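You operate a simulated robot arm through the tools that you are given. There is no shell and no other tool.

The job below is to be done with a simulated two-armed robot. You get a single attempt, and the scene is never put back.

## Task
Tighten the clamps of inserts 2 and 3 to the clamp label's torque.
Fine: set the torque driver's dial while it is on its peg, turn each till it clicks, driver back on the peg; leave the other clamps loose.

The check looks at the end state, three seconds after you hand in, the way a careful person would. Anything else that was tipped, shoved, dropped, spilled or broken makes it a failure.

## Robot
Two 7-joint arms with three-finger grippers on one trunk that stands fixed in place. Base frame: the origin is at the foot of the trunk, x ahead of it, y to its left, z up. Units: m, degrees, N and s.
The left shoulder is at [0.07, 0.165, 1.238], the right one opposite. With the tool pointing down near the work surface each hand reaches from about 0.36 to 0.88 m from the base axis, measured 20 degrees to its own side. Payload 3.91 kg a hand.
The TCP of each hand is the grasp point between the finger pads, 0.03 m short of the fingertips. In the tool frame z runs along the fingers and y along their closing line. Largest opening 0.116 m; the body of the gripper starts 0.073 m behind the TCP.
Orientation is that of the tool frame in the base frame, as a unit quaternion [x, y, z, w]. With the fingers straight down and closing along the base's y, the tool's x points along the base's -x, its y along +y and its z along -z.

## Interface
- The arms move only by the tool arm_command. It takes "left_moves", "right_moves" or both (then of equal length, played together; a hand with none holds still); each is a list of rows, each an object (a shift or turn left out is 0, a gripper value left out holds the last) with "dr": the turn, a rotation vector about the tool's x, y, z in rad, a list of three; "offset": the shift along the tool's x, y, z in cm, a list of three; "jaw": the opening, from 0 (shut) to 1 (fully open). In form: [{"dr": [rx, ry, rz], "offset": [x, y, z], "jaw": jaw}, ...]. A call has 1 to 20 rows; each row shifts and turns the commanded pose from where the row before left it, along the tool's axes as they then stand. A row lasts 0.2 s, in which the tool goes at most 0.05 m and 8.6 degrees; a call with a longer step from one row to the next is refused whole, and so is a gripper value outside its range. A pose out of reach is approached as far as the arm can. The call stops where the force on the tool passes 90 N (or 10 N more than at its start, if that is more) or the arm is blocked; 0.2 s more then pass. The fingers move at their own pace (about 0.153 m/s each) and stop on an object; they squeeze with about 43 N. The grip force told is the motor's: it shows also when the fingers shut on nothing. Time passes only in rows, and 0.2 s behind the last, so rows that do not move let the fingers close. It gives the time, the measured TCP pose, the force on the tool (base axes), the opening and the grip force at its end, in the units of the frame above (readings bear some noise), with the torque about the TCP (base axes, N m) and any sound that the robot's microphone picked up.
- Cameras (640 x 400 px; columns grow to the right, rows downward): "scene" is now at [0.1262, -0.0303, 1.5726]; the picture's right is [-0.22, -0.98, 0.00], its down [-0.50, 0.11, -0.86] and it looks along [0.84, -0.19, -0.51] (base axes); focal length 323 px, centre (320, 200). "left" rides on the left gripper at [0.075, 0.017, -0.088] in its tool frame; the picture's right is [-0.22, 0.97, 0.00], its down [-0.70, -0.16, -0.70] and it looks along [-0.68, -0.16, 0.71] (tool axes); focal length 247 px, centre (320, 200). "right" rides on the right gripper at [0.052, 0.056, -0.088] in its tool frame; the picture's right is [-0.73, 0.68, 0.00], its down [-0.49, -0.52, -0.70] and it looks along [-0.48, -0.51, 0.71] (tool axes); focal length 247 px, centre (320, 200). There is no depth. A picture from a camera that has moved, and an enlarged one, comes with that camera's place and axes in the base frame and with its lens. The place of the scene camera against the robot may be out by one fixed shift of up to 0.025 m in any direction.
- camera(camera): a new picture of that camera. No time passes.
- raise_lower(by): slides the trunk up (or, below 0, down) by that many m; the arms and the scene camera ride with it, the base frame stays. It gives what a move gives, with no picture.
- aim_head(pan, tilt): turns the head with the scene camera to pan (to the left, within 86 degrees either way) and tilt (down, from -29 to 69), counted from straight ahead of the robot. It gives what a move gives.
- enlarge(camera, box): a new picture of the part [left, top, right, bottom] of that camera's present view, enlarged. No time passes.
- job_done(): hands the job in; it is judged then, once.

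Places have to be worked out from the pictures, the camera data and where the tool is seen. Open the grippers and draw the arms clear of the work before you hand the job in, unless the task says otherwise.

The tools are called after ">>>" as name(argument=value, ...) on one line, values as JSON. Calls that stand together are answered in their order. arm_command: Moves the arms, as the interface text tells. Its arguments: {"type":"object","properties":{"left_moves":{"type":"array","items":{"type":"object","properties":{"dr":{"type":"array","items":{"type":"number"}},"offset":{"type":"array","items":{"type":"number"}},"jaw":{"type":"number"}}}},"right_moves":{"type":"array","items":{"type":"object","properties":{"dr":{"type":"array","items":{"type":"number"}},"offset":{"type":"array","items":{"type":"number"}},"jaw":{"type":"number"}}}}},"required":[]} The other tools are called the same way: raise_lower (by) slides the trunk up or down; aim_head (pan, tilt) turns the head that bears the scene camera; camera (camera) takes a picture; enlarge (camera, box) takes an enlarged picture of a part of a camera's view; job_done () hands the job in.

At the start:

```text
t: 0.0
left_tcp_pos: [0.5534, 0.0837, 1.2453]
left_ee_rot: [0.0, 1.0, -0.001, 0.0]
left_contact_force: [-0.3, -0.4, -0.3]
left_moment: [-0.04, 0.0, -0.02]
left_width: 0.1161
left_finger_force: 0.1
right_tcp_pos: [0.6069, -0.3684, 1.2795]
right_ee_rot: [0.001, 1.0, 0.0, 0.0]
right_contact_force: [0.1, 0.1, 0.6]
right_moment: [-0.03, 0.01, 0.04]
right_width: 0.116
right_finger_force: 0.1
trunk travel left (down, up): [-0.775, 0.065]
head pan, tilt: [-12.5, 30.9]
```

scene: 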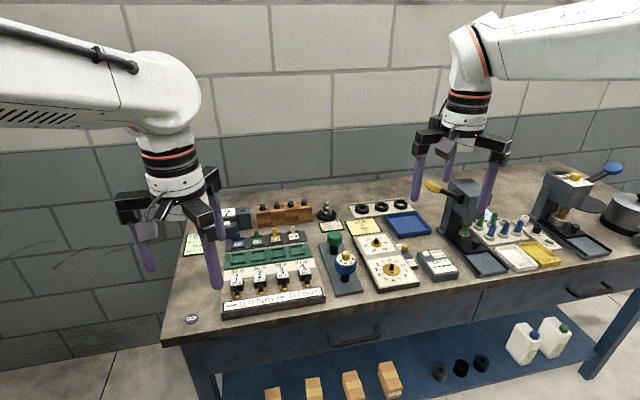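
right: 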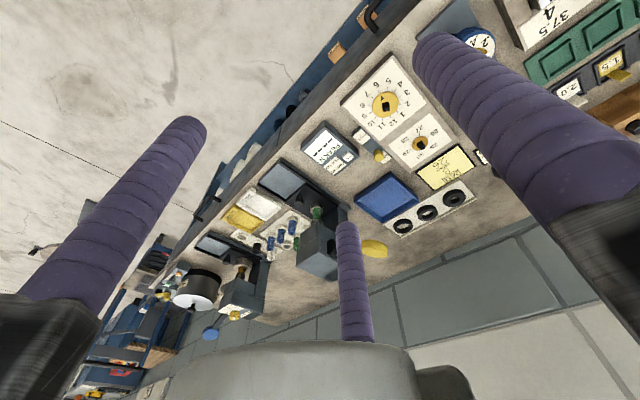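
left: 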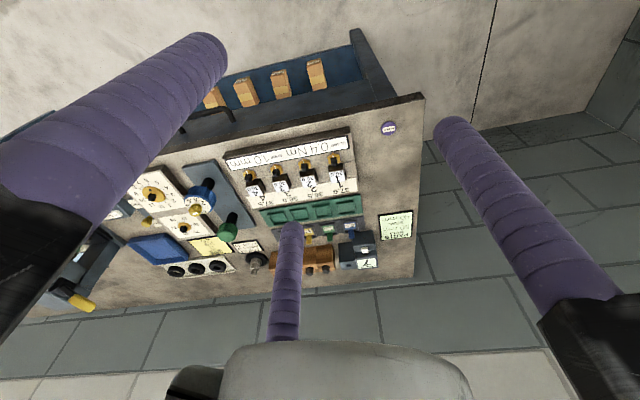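

I start by enlarging the parts of the scene with the clamps, the driver rack and the dials to read the labels.

>>> enlarge(camera="scene", box=[180, 190, 340, 330])

>>> enlarge(camera="scene", box=[310, 190, 470, 300])

>>> enlarge(camera="left", box=[200, 110, 420, 280])

```text
2.86 times, centred on (260, 260) of scene
camera zoom: at [0.1262, -0.0303, 1.5726], right [-0.22, -0.98, 0.0], down [-0.5, 0.11, -0.86], along [0.84, -0.19, -0.51], focal length 924 px, centre (491, 29)
```

zoom: 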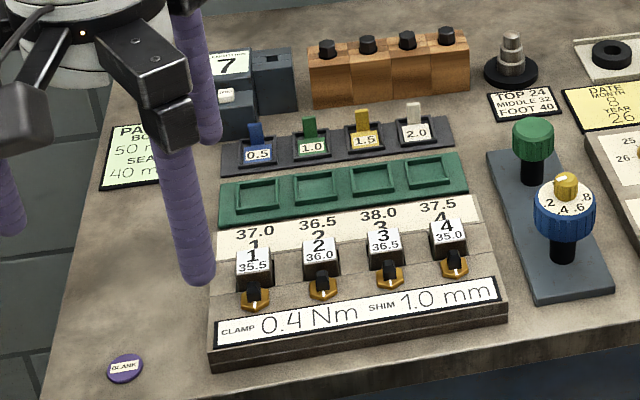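

```text
3.64 times, centred on (390, 245) of scene
camera zoom: at [0.1262, -0.0303, 1.5726], right [-0.22, -0.98, 0.0], down [-0.5, 0.11, -0.86], along [0.84, -0.19, -0.51], focal length 1175 px, centre (66, 36)
```

zoom: 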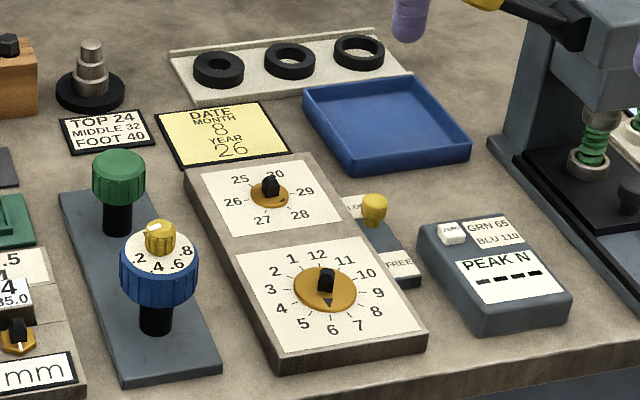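

```text
2.35 times, centred on (310, 195) of left
camera zoom: at [0.4764, 0.1006, 1.3345], right [0.22, 0.97, 0.0], down [0.7, -0.16, 0.7], along [0.68, -0.16, -0.71], focal length 581 px, centre (344, 212)
```

zoom: 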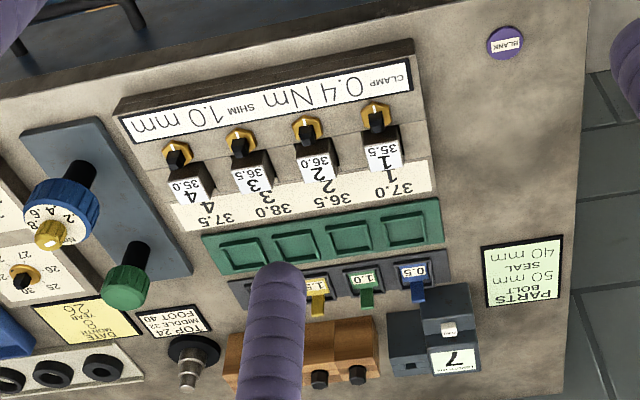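

The label reads 0.4 Nm; the blue driver with the yellow dial stands at about (0.74, -0.24), and the clamp screws at x≈0.8. I enlarge tightly on the dial and the clamp screws for detail.

>>> enlarge(camera="scene", box=[325, 225, 373, 300])

>>> enlarge(camera="scene", box=[225, 245, 310, 300])

>>> enlarge(camera="left", box=[175, 160, 250, 245])

>>> enlarge(camera="left", box=[235, 145, 355, 220])

```text
5.33 times, centred on (349, 262) of scene
camera zoom: at [0.1262, -0.0303, 1.5726], right [-0.22, -0.98, 0.0], down [-0.5, 0.11, -0.86], along [0.84, -0.19, -0.51], focal length 1724 px, centre (165, -133)
```

zoom: 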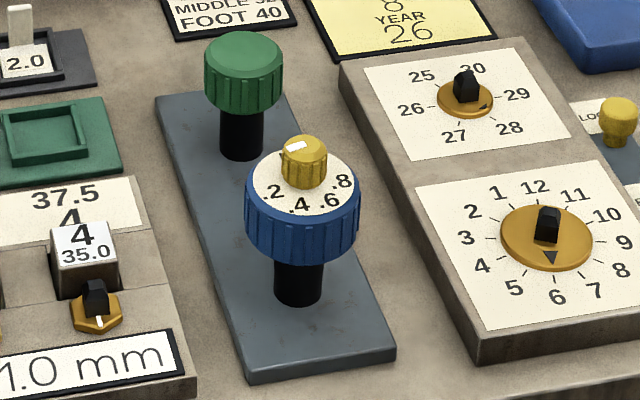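

```text
7.27 times, centred on (268, 272) of scene
camera zoom: at [0.1262, -0.0303, 1.5726], right [-0.22, -0.98, 0.0], down [-0.5, 0.11, -0.86], along [0.84, -0.19, -0.51], focal length 2351 px, centre (702, -327)
```

zoom: 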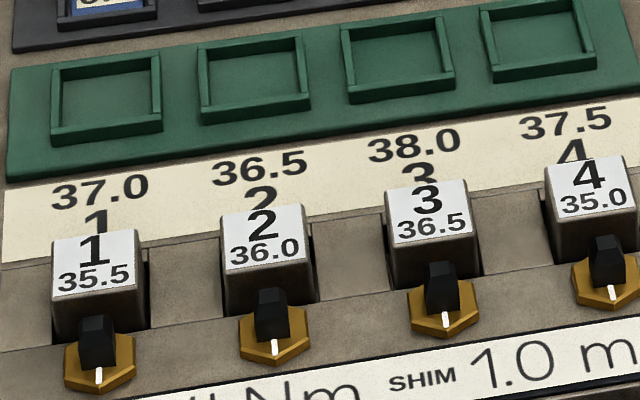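

```text
4.71 times, centred on (212, 202) of left
camera zoom: at [0.4764, 0.1006, 1.3345], right [0.22, 0.97, 0.0], down [0.7, -0.16, 0.7], along [0.68, -0.16, -0.71], focal length 1162 px, centre (826, 188)
```

zoom: 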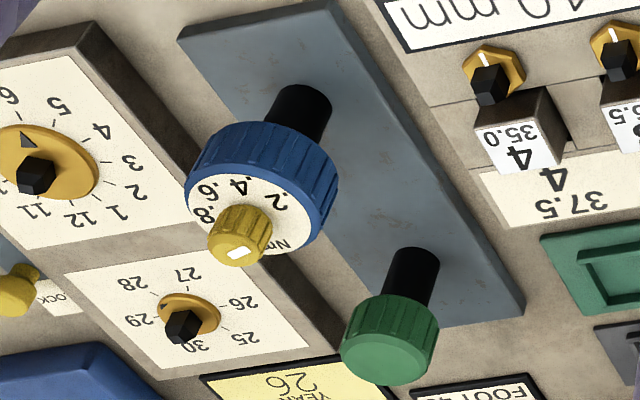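

```text
5.33 times, centred on (295, 182) of left
camera zoom: at [0.4764, 0.1006, 1.3345], right [0.22, 0.97, 0.0], down [0.7, -0.16, 0.7], along [0.68, -0.16, -0.71], focal length 1317 px, centre (453, 293)
```

zoom: 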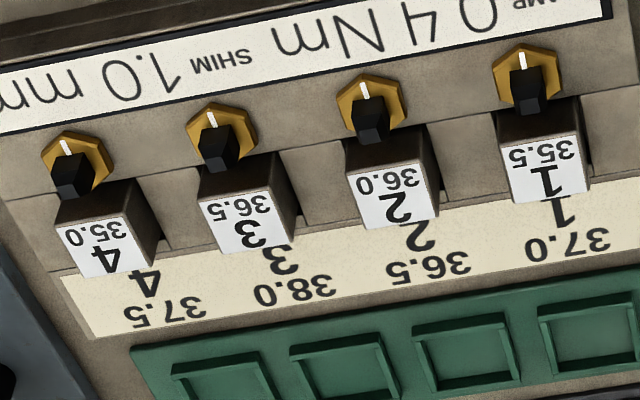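

The driver's knob triangulates to about (0.806, -0.258, 0.971), clamp 2's stud to about (0.75, 0.00, 0.95). I pull the left arm aside and bring the right hand camera over toward the driver for a close look at the dial.

>>> arm_command(left_moves=[{"offset": [1.4, 3.6, -0.5]}, {"offset": [1.4, 3.6, -0.5]}, {"offset": [1.4, 3.6, -0.5]}, {"offset": [1.4, 3.6, -0.5]}, {"offset": [1.4, 3.6, -0.5]}, {"offset": [1.4, 3.6, -0.5]}, {"offset": [1.4, 3.6, -0.5]}], right_moves=[{"offset": [-1.53, 2.96, 2.61]}, {"offset": [-1.53, 2.96, 2.61]}, {"offset": [-1.53, 2.96, 2.61]}, {"offset": [-1.53, 2.96, 2.61]}, {"offset": [-1.53, 2.96, 2.61]}, {"offset": [-1.53, 2.96, 2.61]}, {"offset": [-1.53, 2.96, 2.61]}])

>>> camera(camera="right")

>>> camera(camera="scene")

```text
t: 1.6
left_tcp_pos: [0.4565, 0.3402, 1.276]
left_ee_rot: [0.0, 1.0, -0.002, 0.0]
left_contact_force: [0.6, 0.1, -0.6]
left_moment: [-0.07, 0.0, 0.0]
left_width: 0.1163
left_finger_force: 0.0
right_tcp_pos: [0.7143, -0.1572, 1.0962]
right_ee_rot: [0.0, 1.0, -0.002, 0.0]
right_contact_force: [0.3, 0.0, 0.5]
right_moment: [-0.08, 0.02, -0.01]
right_width: 0.116
right_finger_force: 0.1
trunk travel left (down, up): [-0.775, 0.065]
head pan, tilt: [-12.5, 30.9]
```

```text
taken
camera right: at [0.6645, -0.1014, 1.1847], right [0.73, 0.68, 0.0], down [0.49, -0.52, 0.7], along [0.48, -0.52, -0.71], focal length 247 px, centre (320, 200)
```

right: 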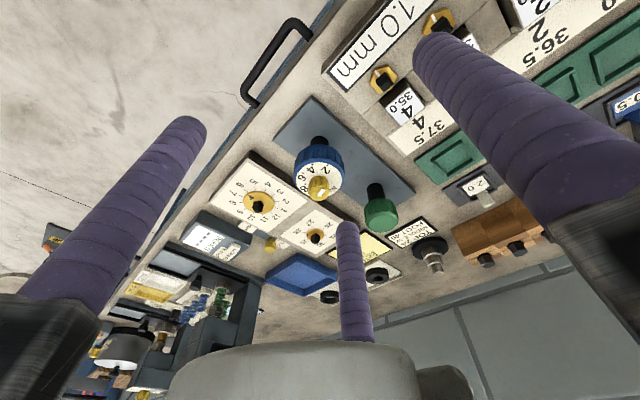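

```text
taken
camera scene: at [0.1273, -0.0242, 1.5726], right [-0.22, -0.98, 0.0], down [-0.5, 0.11, -0.86], along [0.84, -0.19, -0.51], focal length 323 px, centre (320, 200)
```

scene: 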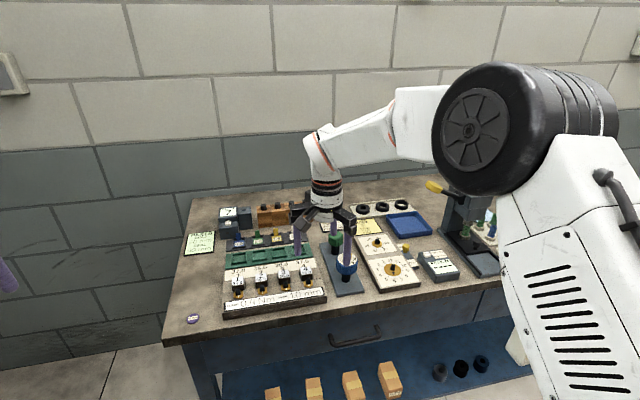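

The right camera shows three purple fingers rather than two, so I check how the gripper really closes: I shut it halfway in free air and look. I also zoom on the dial first.

>>> enlarge(camera="right", box=[280, 125, 360, 205])

>>> arm_command(right_moves=[{"jaw": 0.3}, {"jaw": 0.3}, {"jaw": 0.3}])

>>> camera(camera="right")

```text
5.00 times, centred on (320, 165) of right
camera zoom: at [0.6645, -0.1014, 1.1847], right [0.73, 0.68, 0.0], down [0.49, -0.52, 0.7], along [0.48, -0.52, -0.71], focal length 1235 px, centre (320, 375)
```

zoom: 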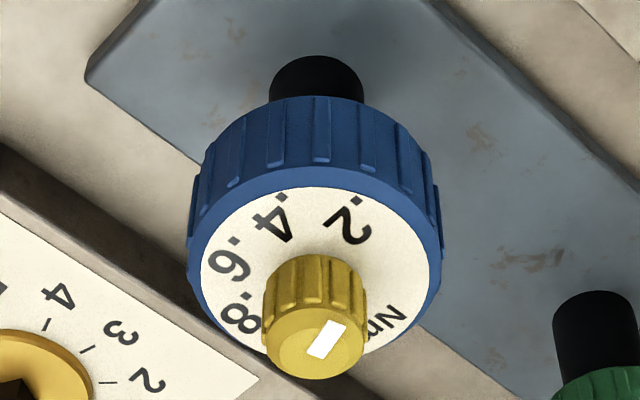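

```text
t: 2.4
left_tcp_pos: [0.4557, 0.3338, 1.2789]
left_ee_rot: [0.001, 1.0, 0.0, 0.001]
left_contact_force: [-0.1, -0.3, 0.4]
left_moment: [0.01, -0.03, 0.0]
left_width: 0.1162
left_finger_force: 0.0
right_tcp_pos: [0.7136, -0.1623, 1.0958]
right_ee_rot: [0.0, 1.0, 0.0, 0.0]
right_contact_force: [-0.3, -0.9, 0.2]
right_moment: [0.02, -0.02, 0.04]
right_width: 0.035
right_finger_force: 0.1
trunk travel left (down, up): [-0.775, 0.065]
head pan, tilt: [-12.5, 30.9]
```

```text
taken
camera right: at [0.6631, -0.1069, 1.1847], right [0.73, 0.68, 0.0], down [0.49, -0.52, 0.7], along [0.48, -0.51, -0.71], focal length 247 px, centre (320, 200)
```

right: 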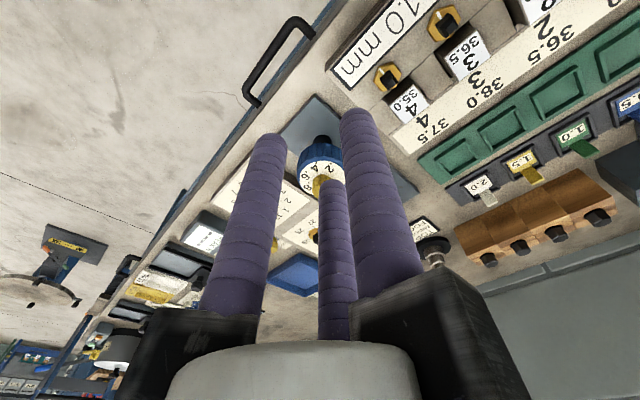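

The gripper closes radially with three fingers, which suits round handles. The dial's pointer now points about toward +y, below the ".2" mark; I open the jaw and zoom tighter to measure the label angles.

>>> arm_command(right_moves=[{"jaw": 0.8}, {"jaw": 0.8}, {"jaw": 0.8}])

>>> enlarge(camera="right", box=[290, 145, 350, 205])

>>> enlarge(camera="right", box=[340, 0, 480, 130])

>>> enlarge(camera="scene", box=[320, 235, 370, 300])

```text
t: 3.2
left_tcp_pos: [0.4553, 0.3349, 1.2785]
left_ee_rot: [0.0, 1.0, 0.0, -0.001]
left_contact_force: [0.5, 0.3, 0.3]
left_moment: [0.05, 0.01, 0.0]
left_width: 0.1159
left_finger_force: 0.1
right_tcp_pos: [0.7128, -0.1629, 1.0975]
right_ee_rot: [0.0, 1.0, 0.0, 0.0]
right_contact_force: [0.5, 0.4, -0.3]
right_moment: [0.0, 0.04, 0.01]
right_width: 0.0928
right_finger_force: 0.1
trunk travel left (down, up): [-0.775, 0.065]
head pan, tilt: [-12.5, 30.9]
```

```text
6.67 times, centred on (320, 175) of right
camera zoom: at [0.6635, -0.1062, 1.1847], right [0.73, 0.68, 0.0], down [0.49, -0.52, 0.7], along [0.48, -0.51, -0.71], focal length 1646 px, centre (320, 367)
```

zoom: 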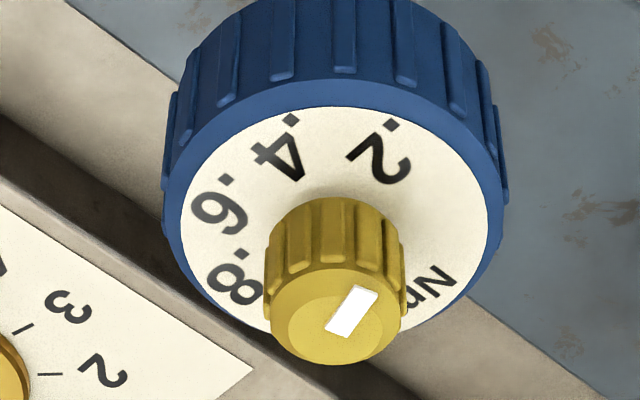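

```text
3.08 times, centred on (410, 65) of right
camera zoom: at [0.6635, -0.1062, 1.1847], right [0.73, 0.68, 0.0], down [0.49, -0.52, 0.7], along [0.48, -0.51, -0.71], focal length 760 px, centre (43, 615)
```

zoom: 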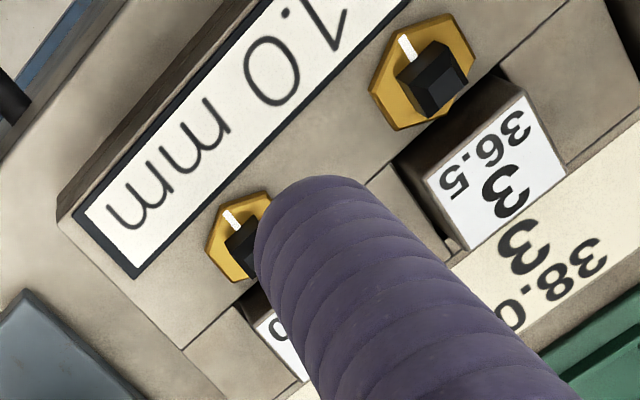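

```text
6.15 times, centred on (345, 268) of scene
camera zoom: at [0.1262, -0.03, 1.5726], right [-0.22, -0.98, 0.0], down [-0.5, 0.11, -0.86], along [0.84, -0.19, -0.51], focal length 1989 px, centre (166, -215)
```

zoom: 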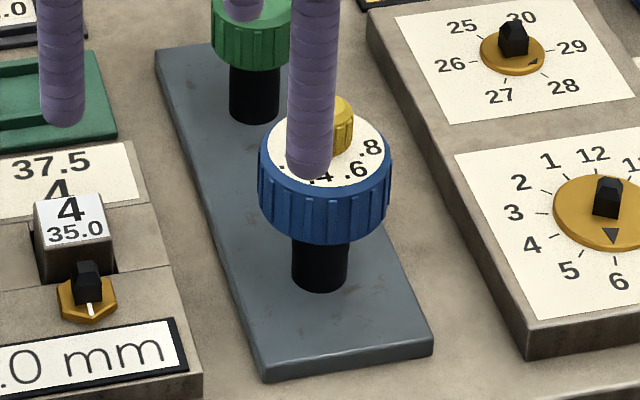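

The pointer lines up with about 107°, i.e. the ".2" label, while ".4" lies near 160° — so the knob must turn roughly 52° counter-clockwise (seen from above). I now hover the hand over the driver, well above the knob, to refine its position.

>>> arm_command(right_moves=[{"offset": [-2.22, -2.33, 0.9]}, {"offset": [-2.22, -2.33, 0.9]}, {"offset": [-2.22, -2.33, 0.9]}, {"offset": [-2.22, -2.33, 0.9]}, {}])

>>> camera(camera="right")

>>> camera(camera="scene")

```text
t: 4.4
left_tcp_pos: [0.4555, 0.3357, 1.2795]
left_ee_rot: [0.001, 1.0, 0.0, 0.001]
left_contact_force: [-0.1, -0.6, 1.1]
left_moment: [-0.01, -0.05, 0.0]
left_width: 0.1165
left_finger_force: 0.0
right_tcp_pos: [0.8024, -0.2553, 1.0616]
right_ee_rot: [0.002, 1.0, 0.0, 0.001]
right_contact_force: [0.5, 0.4, 0.1]
right_moment: [-0.02, -0.02, -0.02]
right_width: 0.0929
right_finger_force: 0.0
trunk travel left (down, up): [-0.775, 0.065]
head pan, tilt: [-12.5, 30.9]
```

```text
taken
camera right: at [0.7525, -0.1992, 1.1491], right [0.73, 0.68, 0.0], down [0.49, -0.52, 0.7], along [0.48, -0.51, -0.71], focal length 247 px, centre (320, 200)
```

right: 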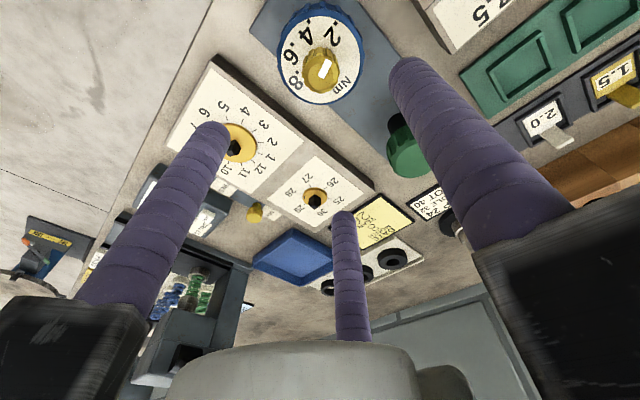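

```text
taken
camera scene: at [0.1252, -0.0295, 1.5727], right [-0.22, -0.98, 0.0], down [-0.5, 0.11, -0.86], along [0.84, -0.19, -0.51], focal length 323 px, centre (320, 200)
```

scene: 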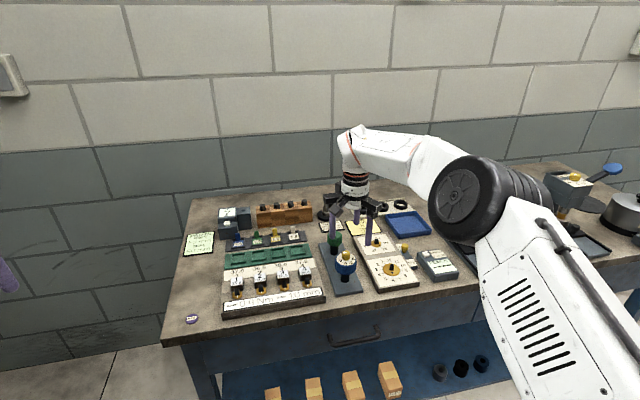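

From two right-camera views the knob top triangulates nearer and higher than thought: about (0.783, -0.231, 1.00). I zoom for an accurate fix before moving over it.

>>> enlarge(camera="right", box=[270, 0, 370, 110])

>>> enlarge(camera="scene", box=[315, 195, 385, 305])

```text
3.64 times, centred on (320, 55) of right
camera zoom: at [0.7525, -0.1992, 1.1491], right [0.73, 0.68, 0.0], down [0.49, -0.52, 0.7], along [0.48, -0.51, -0.71], focal length 898 px, centre (320, 727)
```

zoom: 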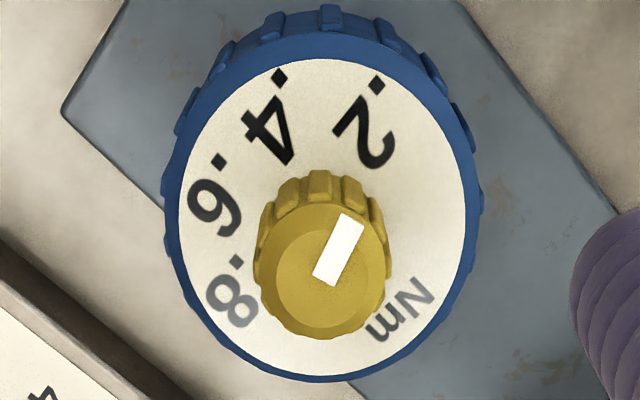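

```text
3.64 times, centred on (350, 250) of scene
camera zoom: at [0.1252, -0.0295, 1.5727], right [-0.22, -0.98, 0.0], down [-0.5, 0.11, -0.86], along [0.84, -0.19, -0.51], focal length 1175 px, centre (211, 18)
```

zoom: 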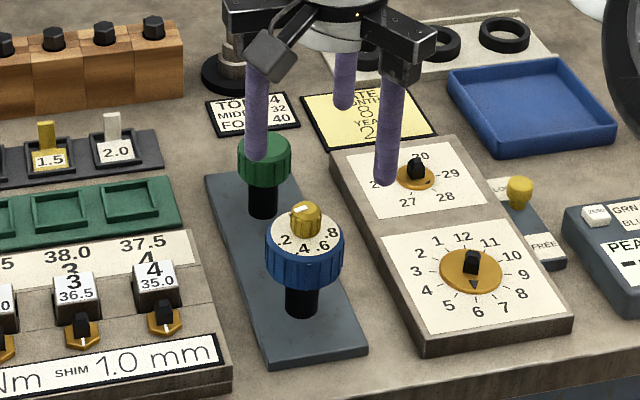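

Refined: driver axis ≈ (0.785, -0.232), knob top z≈1.00, dial face ≈0.985; labels at roughly .2→106°, .4→157°, pointer at 107°. I shift over the axis at the same height and check the knob appears near pixel (318, 119).

>>> arm_command(right_moves=[{"offset": [1.8, 2.25, 0]}, {}])

>>> camera(camera="right")

>>> enlarge(camera="right", box=[260, 60, 380, 180])

>>> enlarge(camera="scene", box=[300, 180, 400, 300])

```text
t: 5.0
left_tcp_pos: [0.4564, 0.3344, 1.2788]
left_ee_rot: [0.0, 1.0, 0.0, 0.0]
left_contact_force: [0.0, -0.6, 0.1]
left_moment: [-0.01, -0.01, 0.01]
left_width: 0.116
left_finger_force: 0.1
right_tcp_pos: [0.7862, -0.2319, 1.0615]
right_ee_rot: [0.001, 1.0, 0.0, 0.0]
right_contact_force: [-0.5, 0.2, -0.2]
right_moment: [-0.01, 0.01, 0.01]
right_width: 0.0929
right_finger_force: 0.0
trunk travel left (down, up): [-0.775, 0.065]
head pan, tilt: [-12.5, 30.9]
```

```text
taken
camera right: at [0.736, -0.1764, 1.15], right [0.73, 0.68, 0.0], down [0.49, -0.52, 0.7], along [0.48, -0.51, -0.71], focal length 247 px, centre (320, 200)
```

right: 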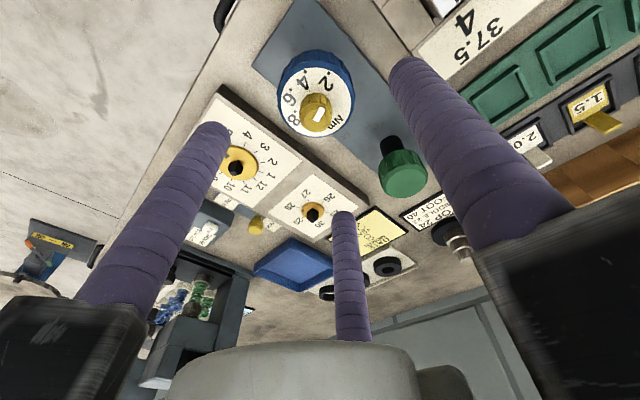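

```text
3.33 times, centred on (320, 120) of right
camera zoom: at [0.736, -0.1764, 1.15], right [0.73, 0.68, 0.0], down [0.49, -0.52, 0.7], along [0.48, -0.51, -0.71], focal length 823 px, centre (320, 467)
```

zoom: 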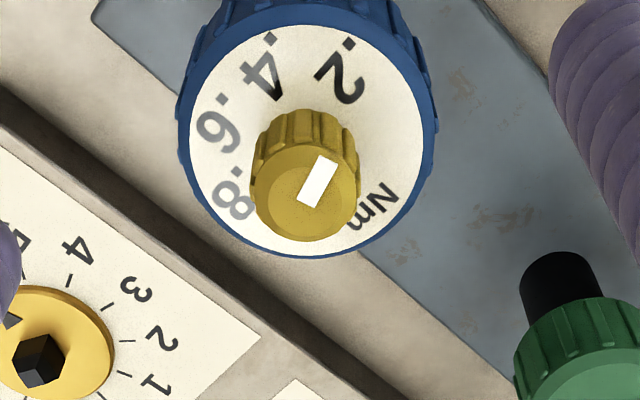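

```text
3.33 times, centred on (350, 240) of scene
camera zoom: at [0.1262, -0.0301, 1.5726], right [-0.22, -0.98, 0.0], down [-0.5, 0.11, -0.86], along [0.84, -0.19, -0.51], focal length 1077 px, centre (220, 67)
```

zoom: 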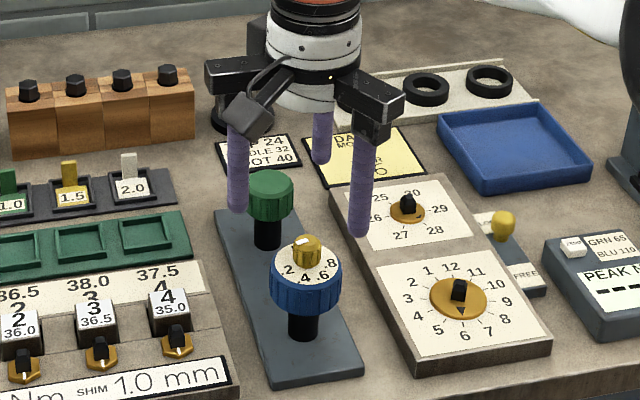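

The knob sits where predicted, so alignment is good. I narrow the jaw to about 5 cm, lower so fingertips end around z≈0.991 beside the knob, and look before gripping.

>>> arm_command(right_moves=[{"jaw": 0.42}, {"jaw": 0.42}, {"offset": [0, 0, 1.3]}, {"offset": [0, 0, 1.3]}, {"offset": [0, 0, 1.2]}, {}])

>>> camera(camera="right")

>>> enlarge(camera="scene", box=[320, 215, 380, 295])

```text
t: 6.4
left_tcp_pos: [0.456, 0.3352, 1.2789]
left_ee_rot: [0.0, 1.0, 0.0, 0.0]
left_contact_force: [0.4, -1.0, 0.4]
left_moment: [0.02, 0.03, 0.03]
left_width: 0.116
left_finger_force: 0.0
right_tcp_pos: [0.7842, -0.2322, 1.0238]
right_ee_rot: [0.0, 1.0, 0.0, 0.0]
right_contact_force: [-0.1, 0.2, -0.1]
right_moment: [0.02, 0.02, -0.03]
right_width: 0.0486
right_finger_force: 0.1
trunk travel left (down, up): [-0.775, 0.065]
head pan, tilt: [-12.5, 30.9]
```

```text
taken
camera right: at [0.7349, -0.1774, 1.1111], right [0.73, 0.68, 0.0], down [0.49, -0.52, 0.7], along [0.48, -0.51, -0.71], focal length 247 px, centre (320, 200)
```

right: 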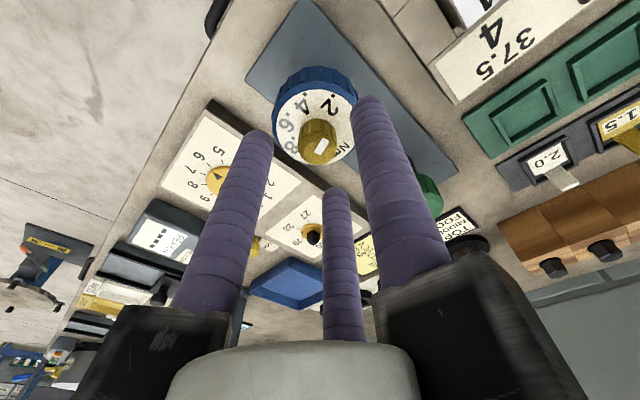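

```text
5.00 times, centred on (350, 255) of scene
camera zoom: at [0.1261, -0.03, 1.5726], right [-0.22, -0.98, 0.0], down [-0.5, 0.11, -0.86], along [0.84, -0.19, -0.51], focal length 1616 px, centre (170, -75)
```

zoom: 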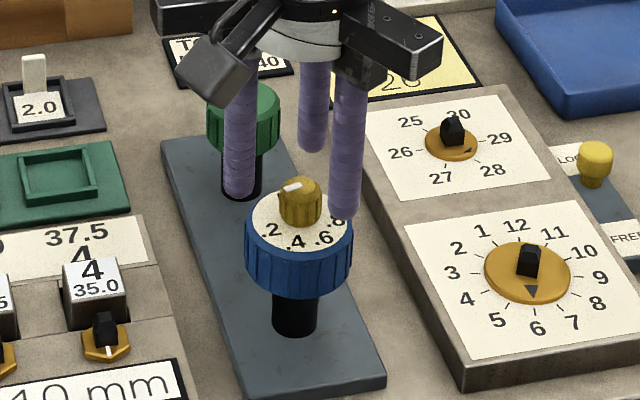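

The scene view suggests the tips may still be a bit high relative to the knob. I zoom in the hand camera to check knob position against the expected pixel (317, 151).

>>> enlarge(camera="right", box=[250, 60, 390, 190])

>>> enlarge(camera="scene", box=[330, 225, 366, 275])

```text
3.08 times, centred on (320, 125) of right
camera zoom: at [0.7349, -0.1774, 1.1111], right [0.73, 0.68, 0.0], down [0.49, -0.52, 0.7], along [0.48, -0.51, -0.71], focal length 760 px, centre (320, 431)
```

zoom: 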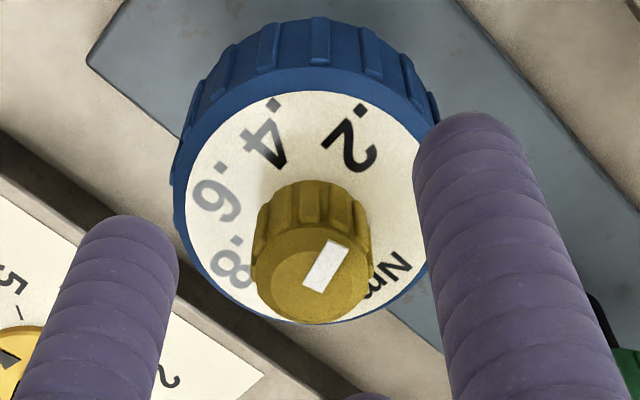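

```text
8.00 times, centred on (348, 250) of scene
camera zoom: at [0.1261, -0.03, 1.5726], right [-0.22, -0.98, 0.0], down [-0.5, 0.11, -0.86], along [0.84, -0.19, -0.51], focal length 2586 px, centre (96, -200)
```

zoom: 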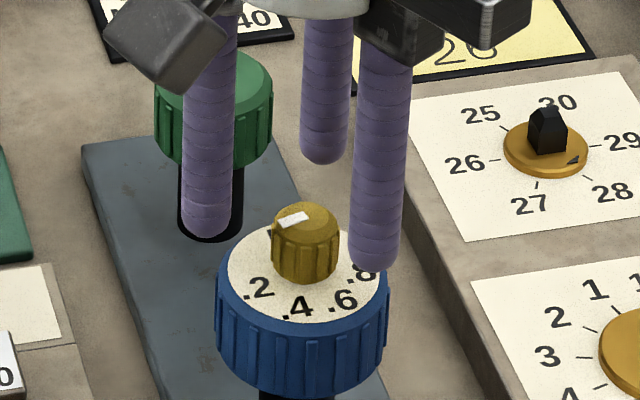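

Estimates agree: knob top z≈0.995, dial face ≈0.980, axis within a few mm of the TCP. I lower 0.9 cm first so the tips sit just above the dial face, watching the force.

>>> arm_command(right_moves=[{"offset": [0, 0, 0.5]}, {"offset": [0, 0, 0.4]}, {}])

>>> enlarge(camera="scene", box=[330, 225, 366, 275])

>>> enlarge(camera="right", box=[250, 80, 390, 210])

```text
t: 7.2
left_tcp_pos: [0.4546, 0.3353, 1.2775]
left_ee_rot: [0.0, 1.0, 0.0, 0.0]
left_contact_force: [-0.5, -0.7, 1.2]
left_moment: [0.02, -0.03, -0.02]
left_width: 0.1164
left_finger_force: 0.1
right_tcp_pos: [0.7849, -0.2336, 1.0125]
right_ee_rot: [0.001, 1.0, 0.0, 0.0]
right_contact_force: [1.6, -0.7, -0.7]
right_moment: [-0.01, -0.01, -0.02]
right_width: 0.0488
right_finger_force: 0.0
trunk travel left (down, up): [-0.775, 0.065]
head pan, tilt: [-12.5, 30.9]
```

```text
8.00 times, centred on (348, 250) of scene
camera zoom: at [0.126, -0.03, 1.5727], right [-0.22, -0.98, 0.0], down [-0.5, 0.11, -0.86], along [0.84, -0.19, -0.51], focal length 2586 px, centre (96, -200)
```

zoom: 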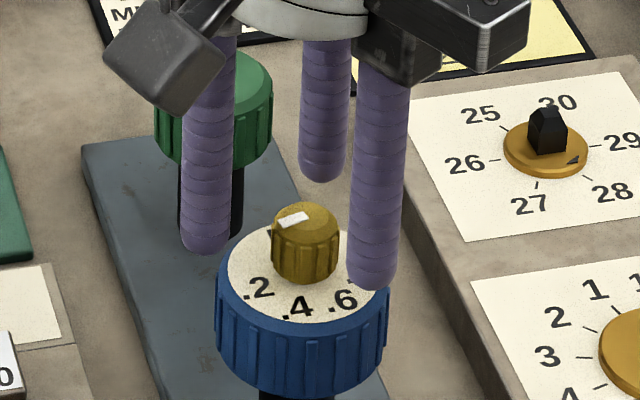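

```text
3.08 times, centred on (320, 145) of right
camera zoom: at [0.7357, -0.1775, 1.1026], right [0.73, 0.68, 0.0], down [0.49, -0.52, 0.7], along [0.48, -0.51, -0.71], focal length 760 px, centre (320, 369)
```

zoom: 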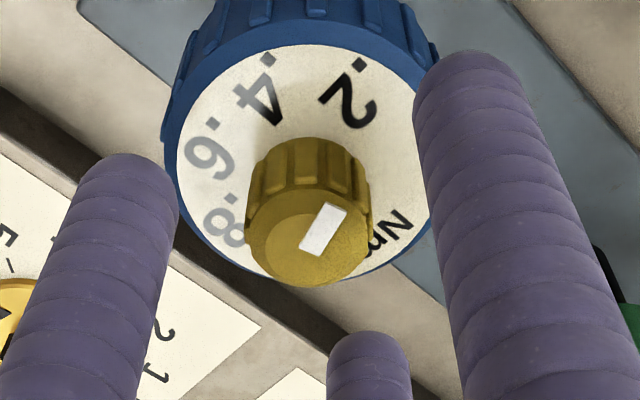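

No contact yet. I close in stages—first to about 3.5 cm—to check that the clearances to the knob are even.

>>> arm_command(right_moves=[{"jaw": 0.3}, {}, {}])

>>> enlarge(camera="scene", box=[330, 225, 366, 275])

>>> enlarge(camera="right", box=[250, 80, 390, 210])

```text
t: 8.0
left_tcp_pos: [0.4558, 0.3347, 1.2767]
left_ee_rot: [0.0, 1.0, 0.0, 0.0]
left_contact_force: [0.2, 0.3, -0.1]
left_moment: [0.0, 0.0, 0.01]
left_width: 0.1161
left_finger_force: 0.1
right_tcp_pos: [0.7858, -0.2331, 1.0132]
right_ee_rot: [0.001, 1.0, -0.001, 0.0]
right_contact_force: [0.3, -0.3, -0.9]
right_moment: [0.05, -0.01, 0.0]
right_width: 0.0347
right_finger_force: 0.1
trunk travel left (down, up): [-0.775, 0.065]
head pan, tilt: [-12.5, 30.9]
```

```text
8.00 times, centred on (348, 250) of scene
camera zoom: at [0.1262, -0.0301, 1.5726], right [-0.22, -0.98, 0.0], down [-0.5, 0.11, -0.86], along [0.84, -0.19, -0.51], focal length 2586 px, centre (96, -200)
```

zoom: 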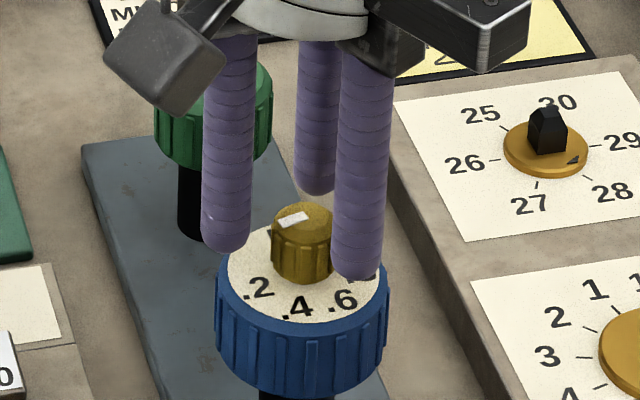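

```text
3.08 times, centred on (320, 145) of right
camera zoom: at [0.7357, -0.1776, 1.1023], right [0.73, 0.68, 0.0], down [0.49, -0.52, 0.7], along [0.48, -0.51, -0.71], focal length 760 px, centre (320, 369)
```

zoom: 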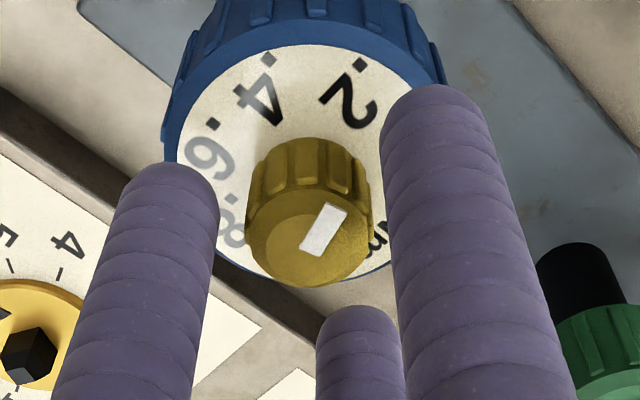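

The hand-camera and scene views disagree by some millimetres on centring. I raise 3 cm and yaw the hand about 64° clockwise: if the knob is really on the tool axis it will stay at the same pixel, which gives a robust check (and gives room for the later counter-clockwise turn).

>>> arm_command(right_moves=[{"jaw": 0.6}, {"jaw": 0.6}, {"offset": [0, 0, -1.5]}, {"offset": [0, 0, -1.5]}, {}])

>>> enlarge(camera="right", box=[240, 60, 400, 160])

>>> arm_command(right_moves=[{"dr": [0, 0, 0.14]}, {"dr": [0, 0, 0.14]}, {"dr": [0, 0, 0.14]}, {"dr": [0, 0, 0.14]}, {"dr": [0, 0, 0.14]}, {"dr": [0, 0, 0.14]}, {"dr": [0, 0, 0.14]}, {"dr": [0, 0, 0.14]}, {}])

>>> enlarge(camera="right", box=[240, 60, 400, 160])

>>> camera(camera="right")

```text
t: 9.2
left_tcp_pos: [0.4559, 0.3346, 1.2778]
left_ee_rot: [-0.001, 1.0, 0.0, 0.0]
left_contact_force: [0.4, 0.8, 0.4]
left_moment: [-0.01, 0.02, -0.01]
left_width: 0.116
left_finger_force: 0.1
right_tcp_pos: [0.7871, -0.2332, 1.0442]
right_ee_rot: [0.0, 1.0, 0.0, 0.001]
right_contact_force: [-0.1, 0.2, -1.0]
right_moment: [0.02, -0.01, 0.02]
right_width: 0.0695
right_finger_force: 0.2
trunk travel left (down, up): [-0.775, 0.065]
head pan, tilt: [-12.5, 30.9]
```

```text
4.00 times, centred on (320, 110) of right
camera zoom: at [0.7366, -0.1774, 1.1323], right [0.73, 0.68, 0.0], down [0.49, -0.52, 0.7], along [0.48, -0.51, -0.71], focal length 988 px, centre (320, 560)
```

zoom: 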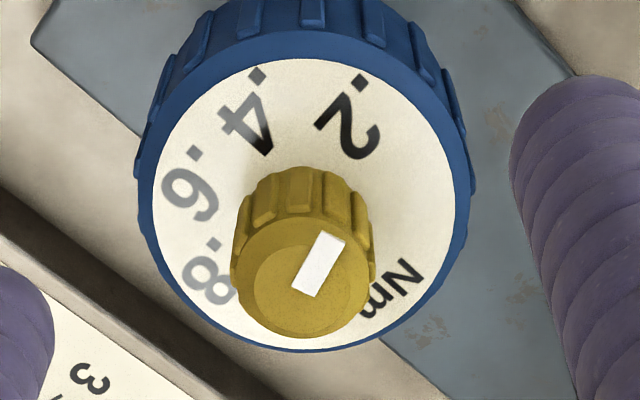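

```text
t: 11.2
left_tcp_pos: [0.4546, 0.3341, 1.2786]
left_ee_rot: [0.0, 1.0, 0.0, 0.0]
left_contact_force: [0.8, -0.1, -0.6]
left_moment: [0.03, 0.03, -0.02]
left_width: 0.116
left_finger_force: 0.0
right_tcp_pos: [0.8308, -0.2529, 1.0584]
right_ee_rot: [0.262, 0.965, 0.0, -0.003]
right_contact_force: [-0.5, -0.2, -0.4]
right_moment: [0.02, 0.01, 0.01]
right_width: 0.0699
right_finger_force: 0.0
right hand out of reach, approached as far as the arm can: row 3, 4, 5, 6, 7, 8
trunk travel left (down, up): [-0.775, 0.065]
head pan, tilt: [-12.5, 30.9]
```

```text
4.00 times, centred on (320, 110) of right
camera zoom: at [0.816, -0.1797, 1.1474], right [0.98, 0.22, -0.01], down [0.16, -0.7, 0.7], along [0.15, -0.68, -0.72], focal length 988 px, centre (320, 560)
```

zoom: 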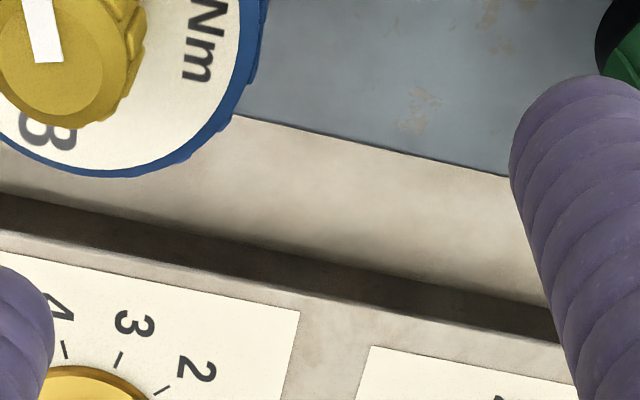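

```text
taken
camera right: at [0.816, -0.1797, 1.1474], right [0.98, 0.22, -0.01], down [0.16, -0.7, 0.7], along [0.15, -0.68, -0.72], focal length 247 px, centre (320, 200)
```

right: 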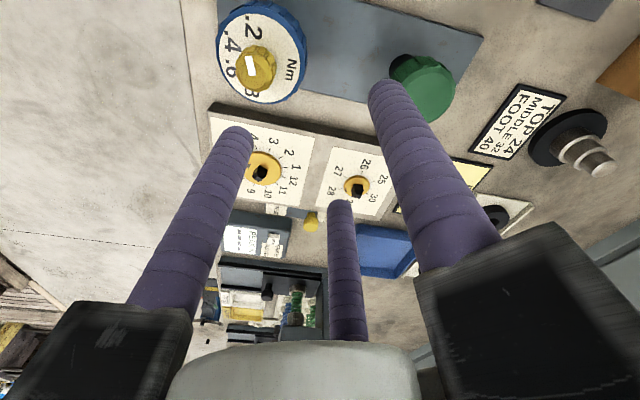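

The yaw hit a wrist limit about 25–30° clockwise, useful to know (tightening is clockwise, so I must start from far counter-clockwise). The wide-baseline view gives knob ≈ (0.788, -0.236), top z≈0.990. I rotate back and read the pose.

>>> arm_command(right_moves=[{"dr": [0, 0, -0.14]}, {"dr": [0, 0, -0.14]}, {"dr": [0, 0, -0.14]}, {"dr": [0, 0, -0.14]}, {"dr": [0, 0, -0.14]}, {"dr": [0, 0, -0.14]}, {"dr": [0, 0, -0.14]}, {"dr": [0, 0, -0.14]}, {}])

```text
t: 13.2
left_tcp_pos: [0.4559, 0.3345, 1.2785]
left_ee_rot: [0.0, 1.0, 0.0, 0.0]
left_contact_force: [0.2, -0.7, -0.6]
left_moment: [0.03, -0.02, 0.0]
left_width: 0.1161
left_finger_force: 0.0
right_tcp_pos: [0.8286, -0.2536, 1.0583]
right_ee_rot: [-0.293, 0.956, 0.002, -0.004]
right_contact_force: [-0.2, 0.2, 0.0]
right_moment: [0.0, 0.02, 0.01]
right_width: 0.0697
right_finger_force: 0.0
trunk travel left (down, up): [-0.775, 0.065]
head pan, tilt: [-12.5, 30.9]
```

The commanded pose restarted from the measured one, so the hand is now yawed ~34° counter-clockwise at (0.829, -0.254). I take a picture from here for another triangulation.

>>> camera(camera="right")

>>> enlarge(camera="right", box=[300, 0, 420, 100])

```text
taken
camera right: at [0.7578, -0.2372, 1.1477], right [0.23, 0.97, 0.0], down [0.7, -0.16, 0.69], along [0.68, -0.16, -0.72], focal length 247 px, centre (320, 200)
```

right: 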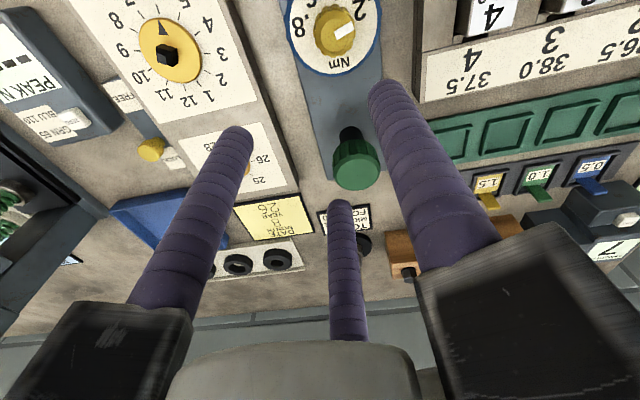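

```text
4.00 times, centred on (360, 50) of right
camera zoom: at [0.7578, -0.2372, 1.1477], right [0.23, 0.97, 0.0], down [0.7, -0.16, 0.69], along [0.68, -0.16, -0.72], focal length 988 px, centre (160, 800)
```

zoom: 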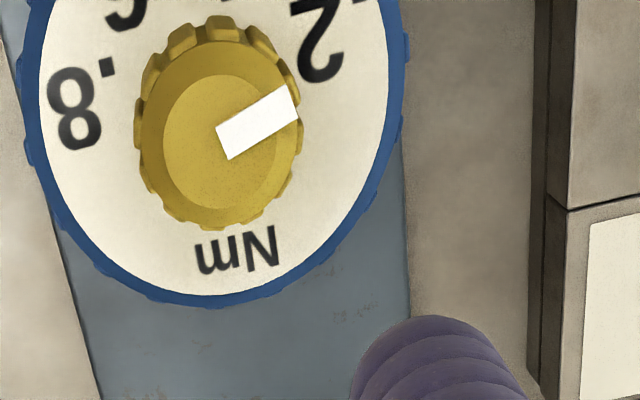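

All views now agree: knob ≈ (0.788, -0.2355), top z≈0.991. I explore how far the wrist can yaw counter-clockwise, raised a little for safety, since tightening will need a long clockwise stroke.

>>> arm_command(right_moves=[{"offset": [0, 0, -3]}, {"dr": [0, 0, -0.145]}, {"dr": [0, 0, -0.145]}, {"dr": [0, 0, -0.145]}, {"dr": [0, 0, -0.145]}, {"dr": [0, 0, -0.145]}, {"dr": [0, 0, -0.145]}, {"dr": [0, 0, -0.145]}, {"dr": [0, 0, -0.145]}, {"dr": [0, 0, -0.145]}, {"dr": [0, 0, -0.145]}, {"dr": [0, 0, -0.145]}, {"dr": [0, 0, -0.145]}, {}])

>>> camera(camera="right")

```text
t: 16.2
left_tcp_pos: [0.4548, 0.3344, 1.278]
left_ee_rot: [0.0, 1.0, 0.0, 0.0]
left_contact_force: [1.0, 1.0, 0.0]
left_moment: [-0.01, -0.04, 0.01]
left_width: 0.116
left_finger_force: 0.1
right_tcp_pos: [0.8251, -0.2504, 1.0894]
right_ee_rot: [0.92, -0.393, -0.004, 0.001]
right_contact_force: [-0.3, -0.7, 0.4]
right_moment: [0.0, -0.04, -0.01]
right_width: 0.0697
right_finger_force: 0.0
right hand out of reach, approached as far as the arm can: row 1
trunk travel left (down, up): [-0.775, 0.065]
head pan, tilt: [-12.5, 30.9]
```

```text
taken
camera right: at [0.8245, -0.3276, 1.1785], right [-1.0, 0.06, 0.01], down [0.05, 0.71, 0.7], along [0.04, 0.7, -0.71], focal length 247 px, centre (320, 200)
```

right: 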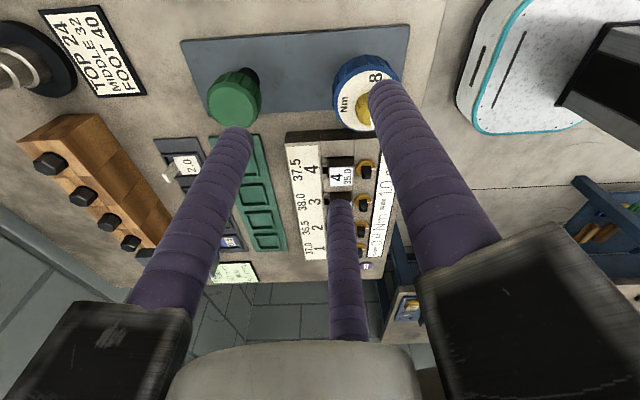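

The wrist reaches at least 134° counter-clockwise, so there is over 150° of stroke. I rotate back to about 34° CCW, which leaves ample CCW travel for the dial turn.

>>> arm_command(right_moves=[{"dr": [0, 0, 0.145]}, {"dr": [0, 0, 0.145]}, {"dr": [0, 0, 0.145]}, {"dr": [0, 0, 0.145]}, {"dr": [0, 0, 0.145]}, {"dr": [0, 0, 0.145]}, {"dr": [0, 0, 0.145]}, {"dr": [0, 0, 0.145]}, {"dr": [0, 0, 0.145]}, {"dr": [0, 0, 0.145]}, {"dr": [0, 0, 0.145]}, {"dr": [0, 0, 0.145]}, {}])

```text
t: 19.0
left_tcp_pos: [0.4551, 0.3339, 1.2802]
left_ee_rot: [0.001, 1.0, 0.0, 0.001]
left_contact_force: [-0.1, 0.7, -0.2]
left_moment: [0.01, -0.01, 0.01]
left_width: 0.1159
left_finger_force: 0.1
right_tcp_pos: [0.8269, -0.2509, 1.0886]
right_ee_rot: [-0.29, 0.957, 0.002, -0.003]
right_contact_force: [0.6, 0.2, 0.7]
right_moment: [-0.01, 0.0, -0.03]
right_width: 0.0695
right_finger_force: 0.0
trunk travel left (down, up): [-0.775, 0.065]
head pan, tilt: [-12.5, 30.9]
```

I correct the tiny tilt, move over the knob axis at (0.788, -0.2355), lower to TCP z≈1.03 and verify with the cameras.

>>> arm_command(right_moves=[{"dr": [0.0055, -0.0046, 0], "offset": [2.35, 3.41, 0], "jaw": 0.42}, {"offset": [0, 0, 2.9]}, {"offset": [0, 0, 2.9]}, {}])

>>> enlarge(camera="right", box=[240, 60, 400, 220])

>>> enlarge(camera="scene", box=[330, 225, 366, 275])

```text
t: 20.0
left_tcp_pos: [0.4556, 0.3357, 1.279]
left_ee_rot: [0.0, 1.0, 0.0, 0.001]
left_contact_force: [-1.5, 0.3, 0.2]
left_moment: [-0.01, 0.0, -0.01]
left_width: 0.116
left_finger_force: 0.0
right_tcp_pos: [0.8293, -0.2361, 1.0405]
right_ee_rot: [-0.292, 0.956, -0.001, -0.001]
right_contact_force: [-1.1, 0.3, 0.3]
right_moment: [-0.03, 0.0, -0.02]
right_width: 0.0487
right_finger_force: 0.0
right hand out of reach, approached as far as the arm can: row 1, 3
trunk travel left (down, up): [-0.775, 0.065]
head pan, tilt: [-12.5, 30.9]
```

```text
2.50 times, centred on (320, 140) of right
camera zoom: at [0.7576, -0.2189, 1.1289], right [0.23, 0.97, 0.0], down [0.7, -0.16, 0.7], along [0.68, -0.16, -0.72], focal length 617 px, centre (320, 350)
```

zoom: 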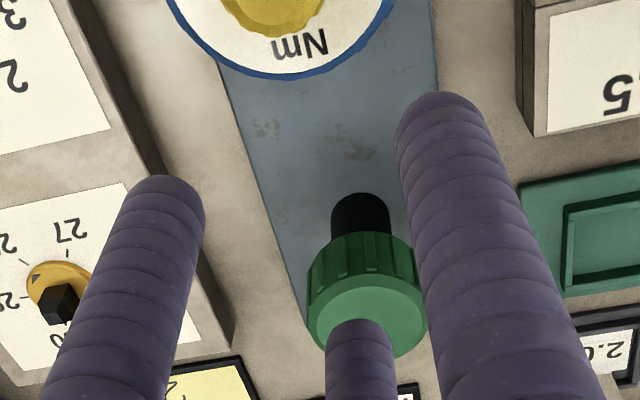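

```text
8.00 times, centred on (348, 250) of scene
camera zoom: at [0.1253, -0.0295, 1.5728], right [-0.22, -0.98, 0.0], down [-0.5, 0.11, -0.86], along [0.84, -0.19, -0.51], focal length 2586 px, centre (96, -200)
```

zoom: 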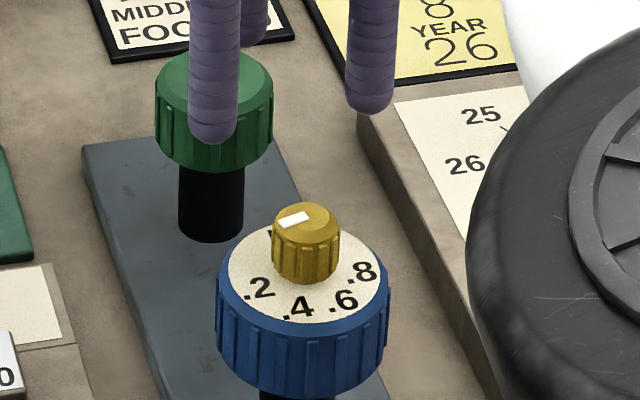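

The move toward -x was not followed: the arm has drifted into an awkward elbow posture at a joint limit. I raise the hand, unwind the yaw to about 0° and pull back to free the posture.

>>> arm_command(right_moves=[{"offset": [0, 0, -3]}, {"offset": [0, 0, -3]}, {"offset": [0, 0, -3]}, {"offset": [2, 0, 0]}, {"offset": [2, 0, 0]}, {"offset": [2, 0, 0]}, {}])

>>> camera(camera="scene")

```text
t: 21.6
left_tcp_pos: [0.4555, 0.3331, 1.2788]
left_ee_rot: [0.0, 1.0, 0.0, 0.0]
left_contact_force: [0.1, 1.1, 0.5]
left_moment: [0.03, 0.0, -0.03]
left_width: 0.1161
left_finger_force: 0.1
right_tcp_pos: [0.7761, -0.2672, 1.1311]
right_ee_rot: [-0.291, 0.957, 0.0, 0.0]
right_contact_force: [-0.1, 0.4, -0.3]
right_moment: [0.03, 0.01, 0.01]
right_width: 0.0483
right_finger_force: 0.0
right hand out of reach, approached as far as the arm can: row 3
trunk travel left (down, up): [-0.775, 0.065]
head pan, tilt: [-12.5, 30.9]
```

```text
taken
camera scene: at [0.1264, -0.0312, 1.5726], right [-0.22, -0.98, 0.0], down [-0.5, 0.11, -0.86], along [0.84, -0.19, -0.51], focal length 323 px, centre (320, 200)
```

scene: 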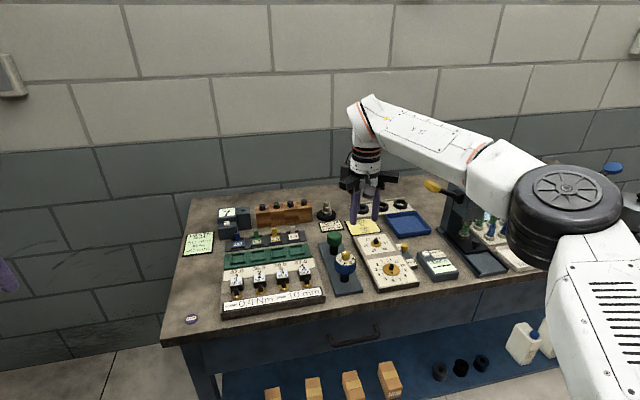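

After raising, it moves freely again at (0.776, -0.267, 1.131). I shift over the knob axis in small steps and then descend gradually.

>>> arm_command(right_moves=[{"offset": [-1.38, 0.98, 0]}, {"offset": [-1.38, 0.98, 0]}, {"offset": [0, 0, 1.5]}, {"offset": [0, 0, 1.5]}, {"offset": [0, 0, 1.5]}, {"offset": [0, 0, 1.5]}, {}])

```text
t: 23.2
left_tcp_pos: [0.4552, 0.335, 1.2792]
left_ee_rot: [0.0, 1.0, 0.0, -0.001]
left_contact_force: [0.3, 0.2, 0.9]
left_moment: [0.02, -0.01, 0.01]
left_width: 0.1158
left_finger_force: 0.1
right_tcp_pos: [0.7867, -0.2338, 1.0711]
right_ee_rot: [-0.292, 0.956, -0.001, 0.0]
right_contact_force: [0.0, 0.3, 1.2]
right_moment: [-0.01, -0.02, 0.0]
right_width: 0.0489
right_finger_force: 0.1
trunk travel left (down, up): [-0.775, 0.065]
head pan, tilt: [-12.5, 30.9]
```

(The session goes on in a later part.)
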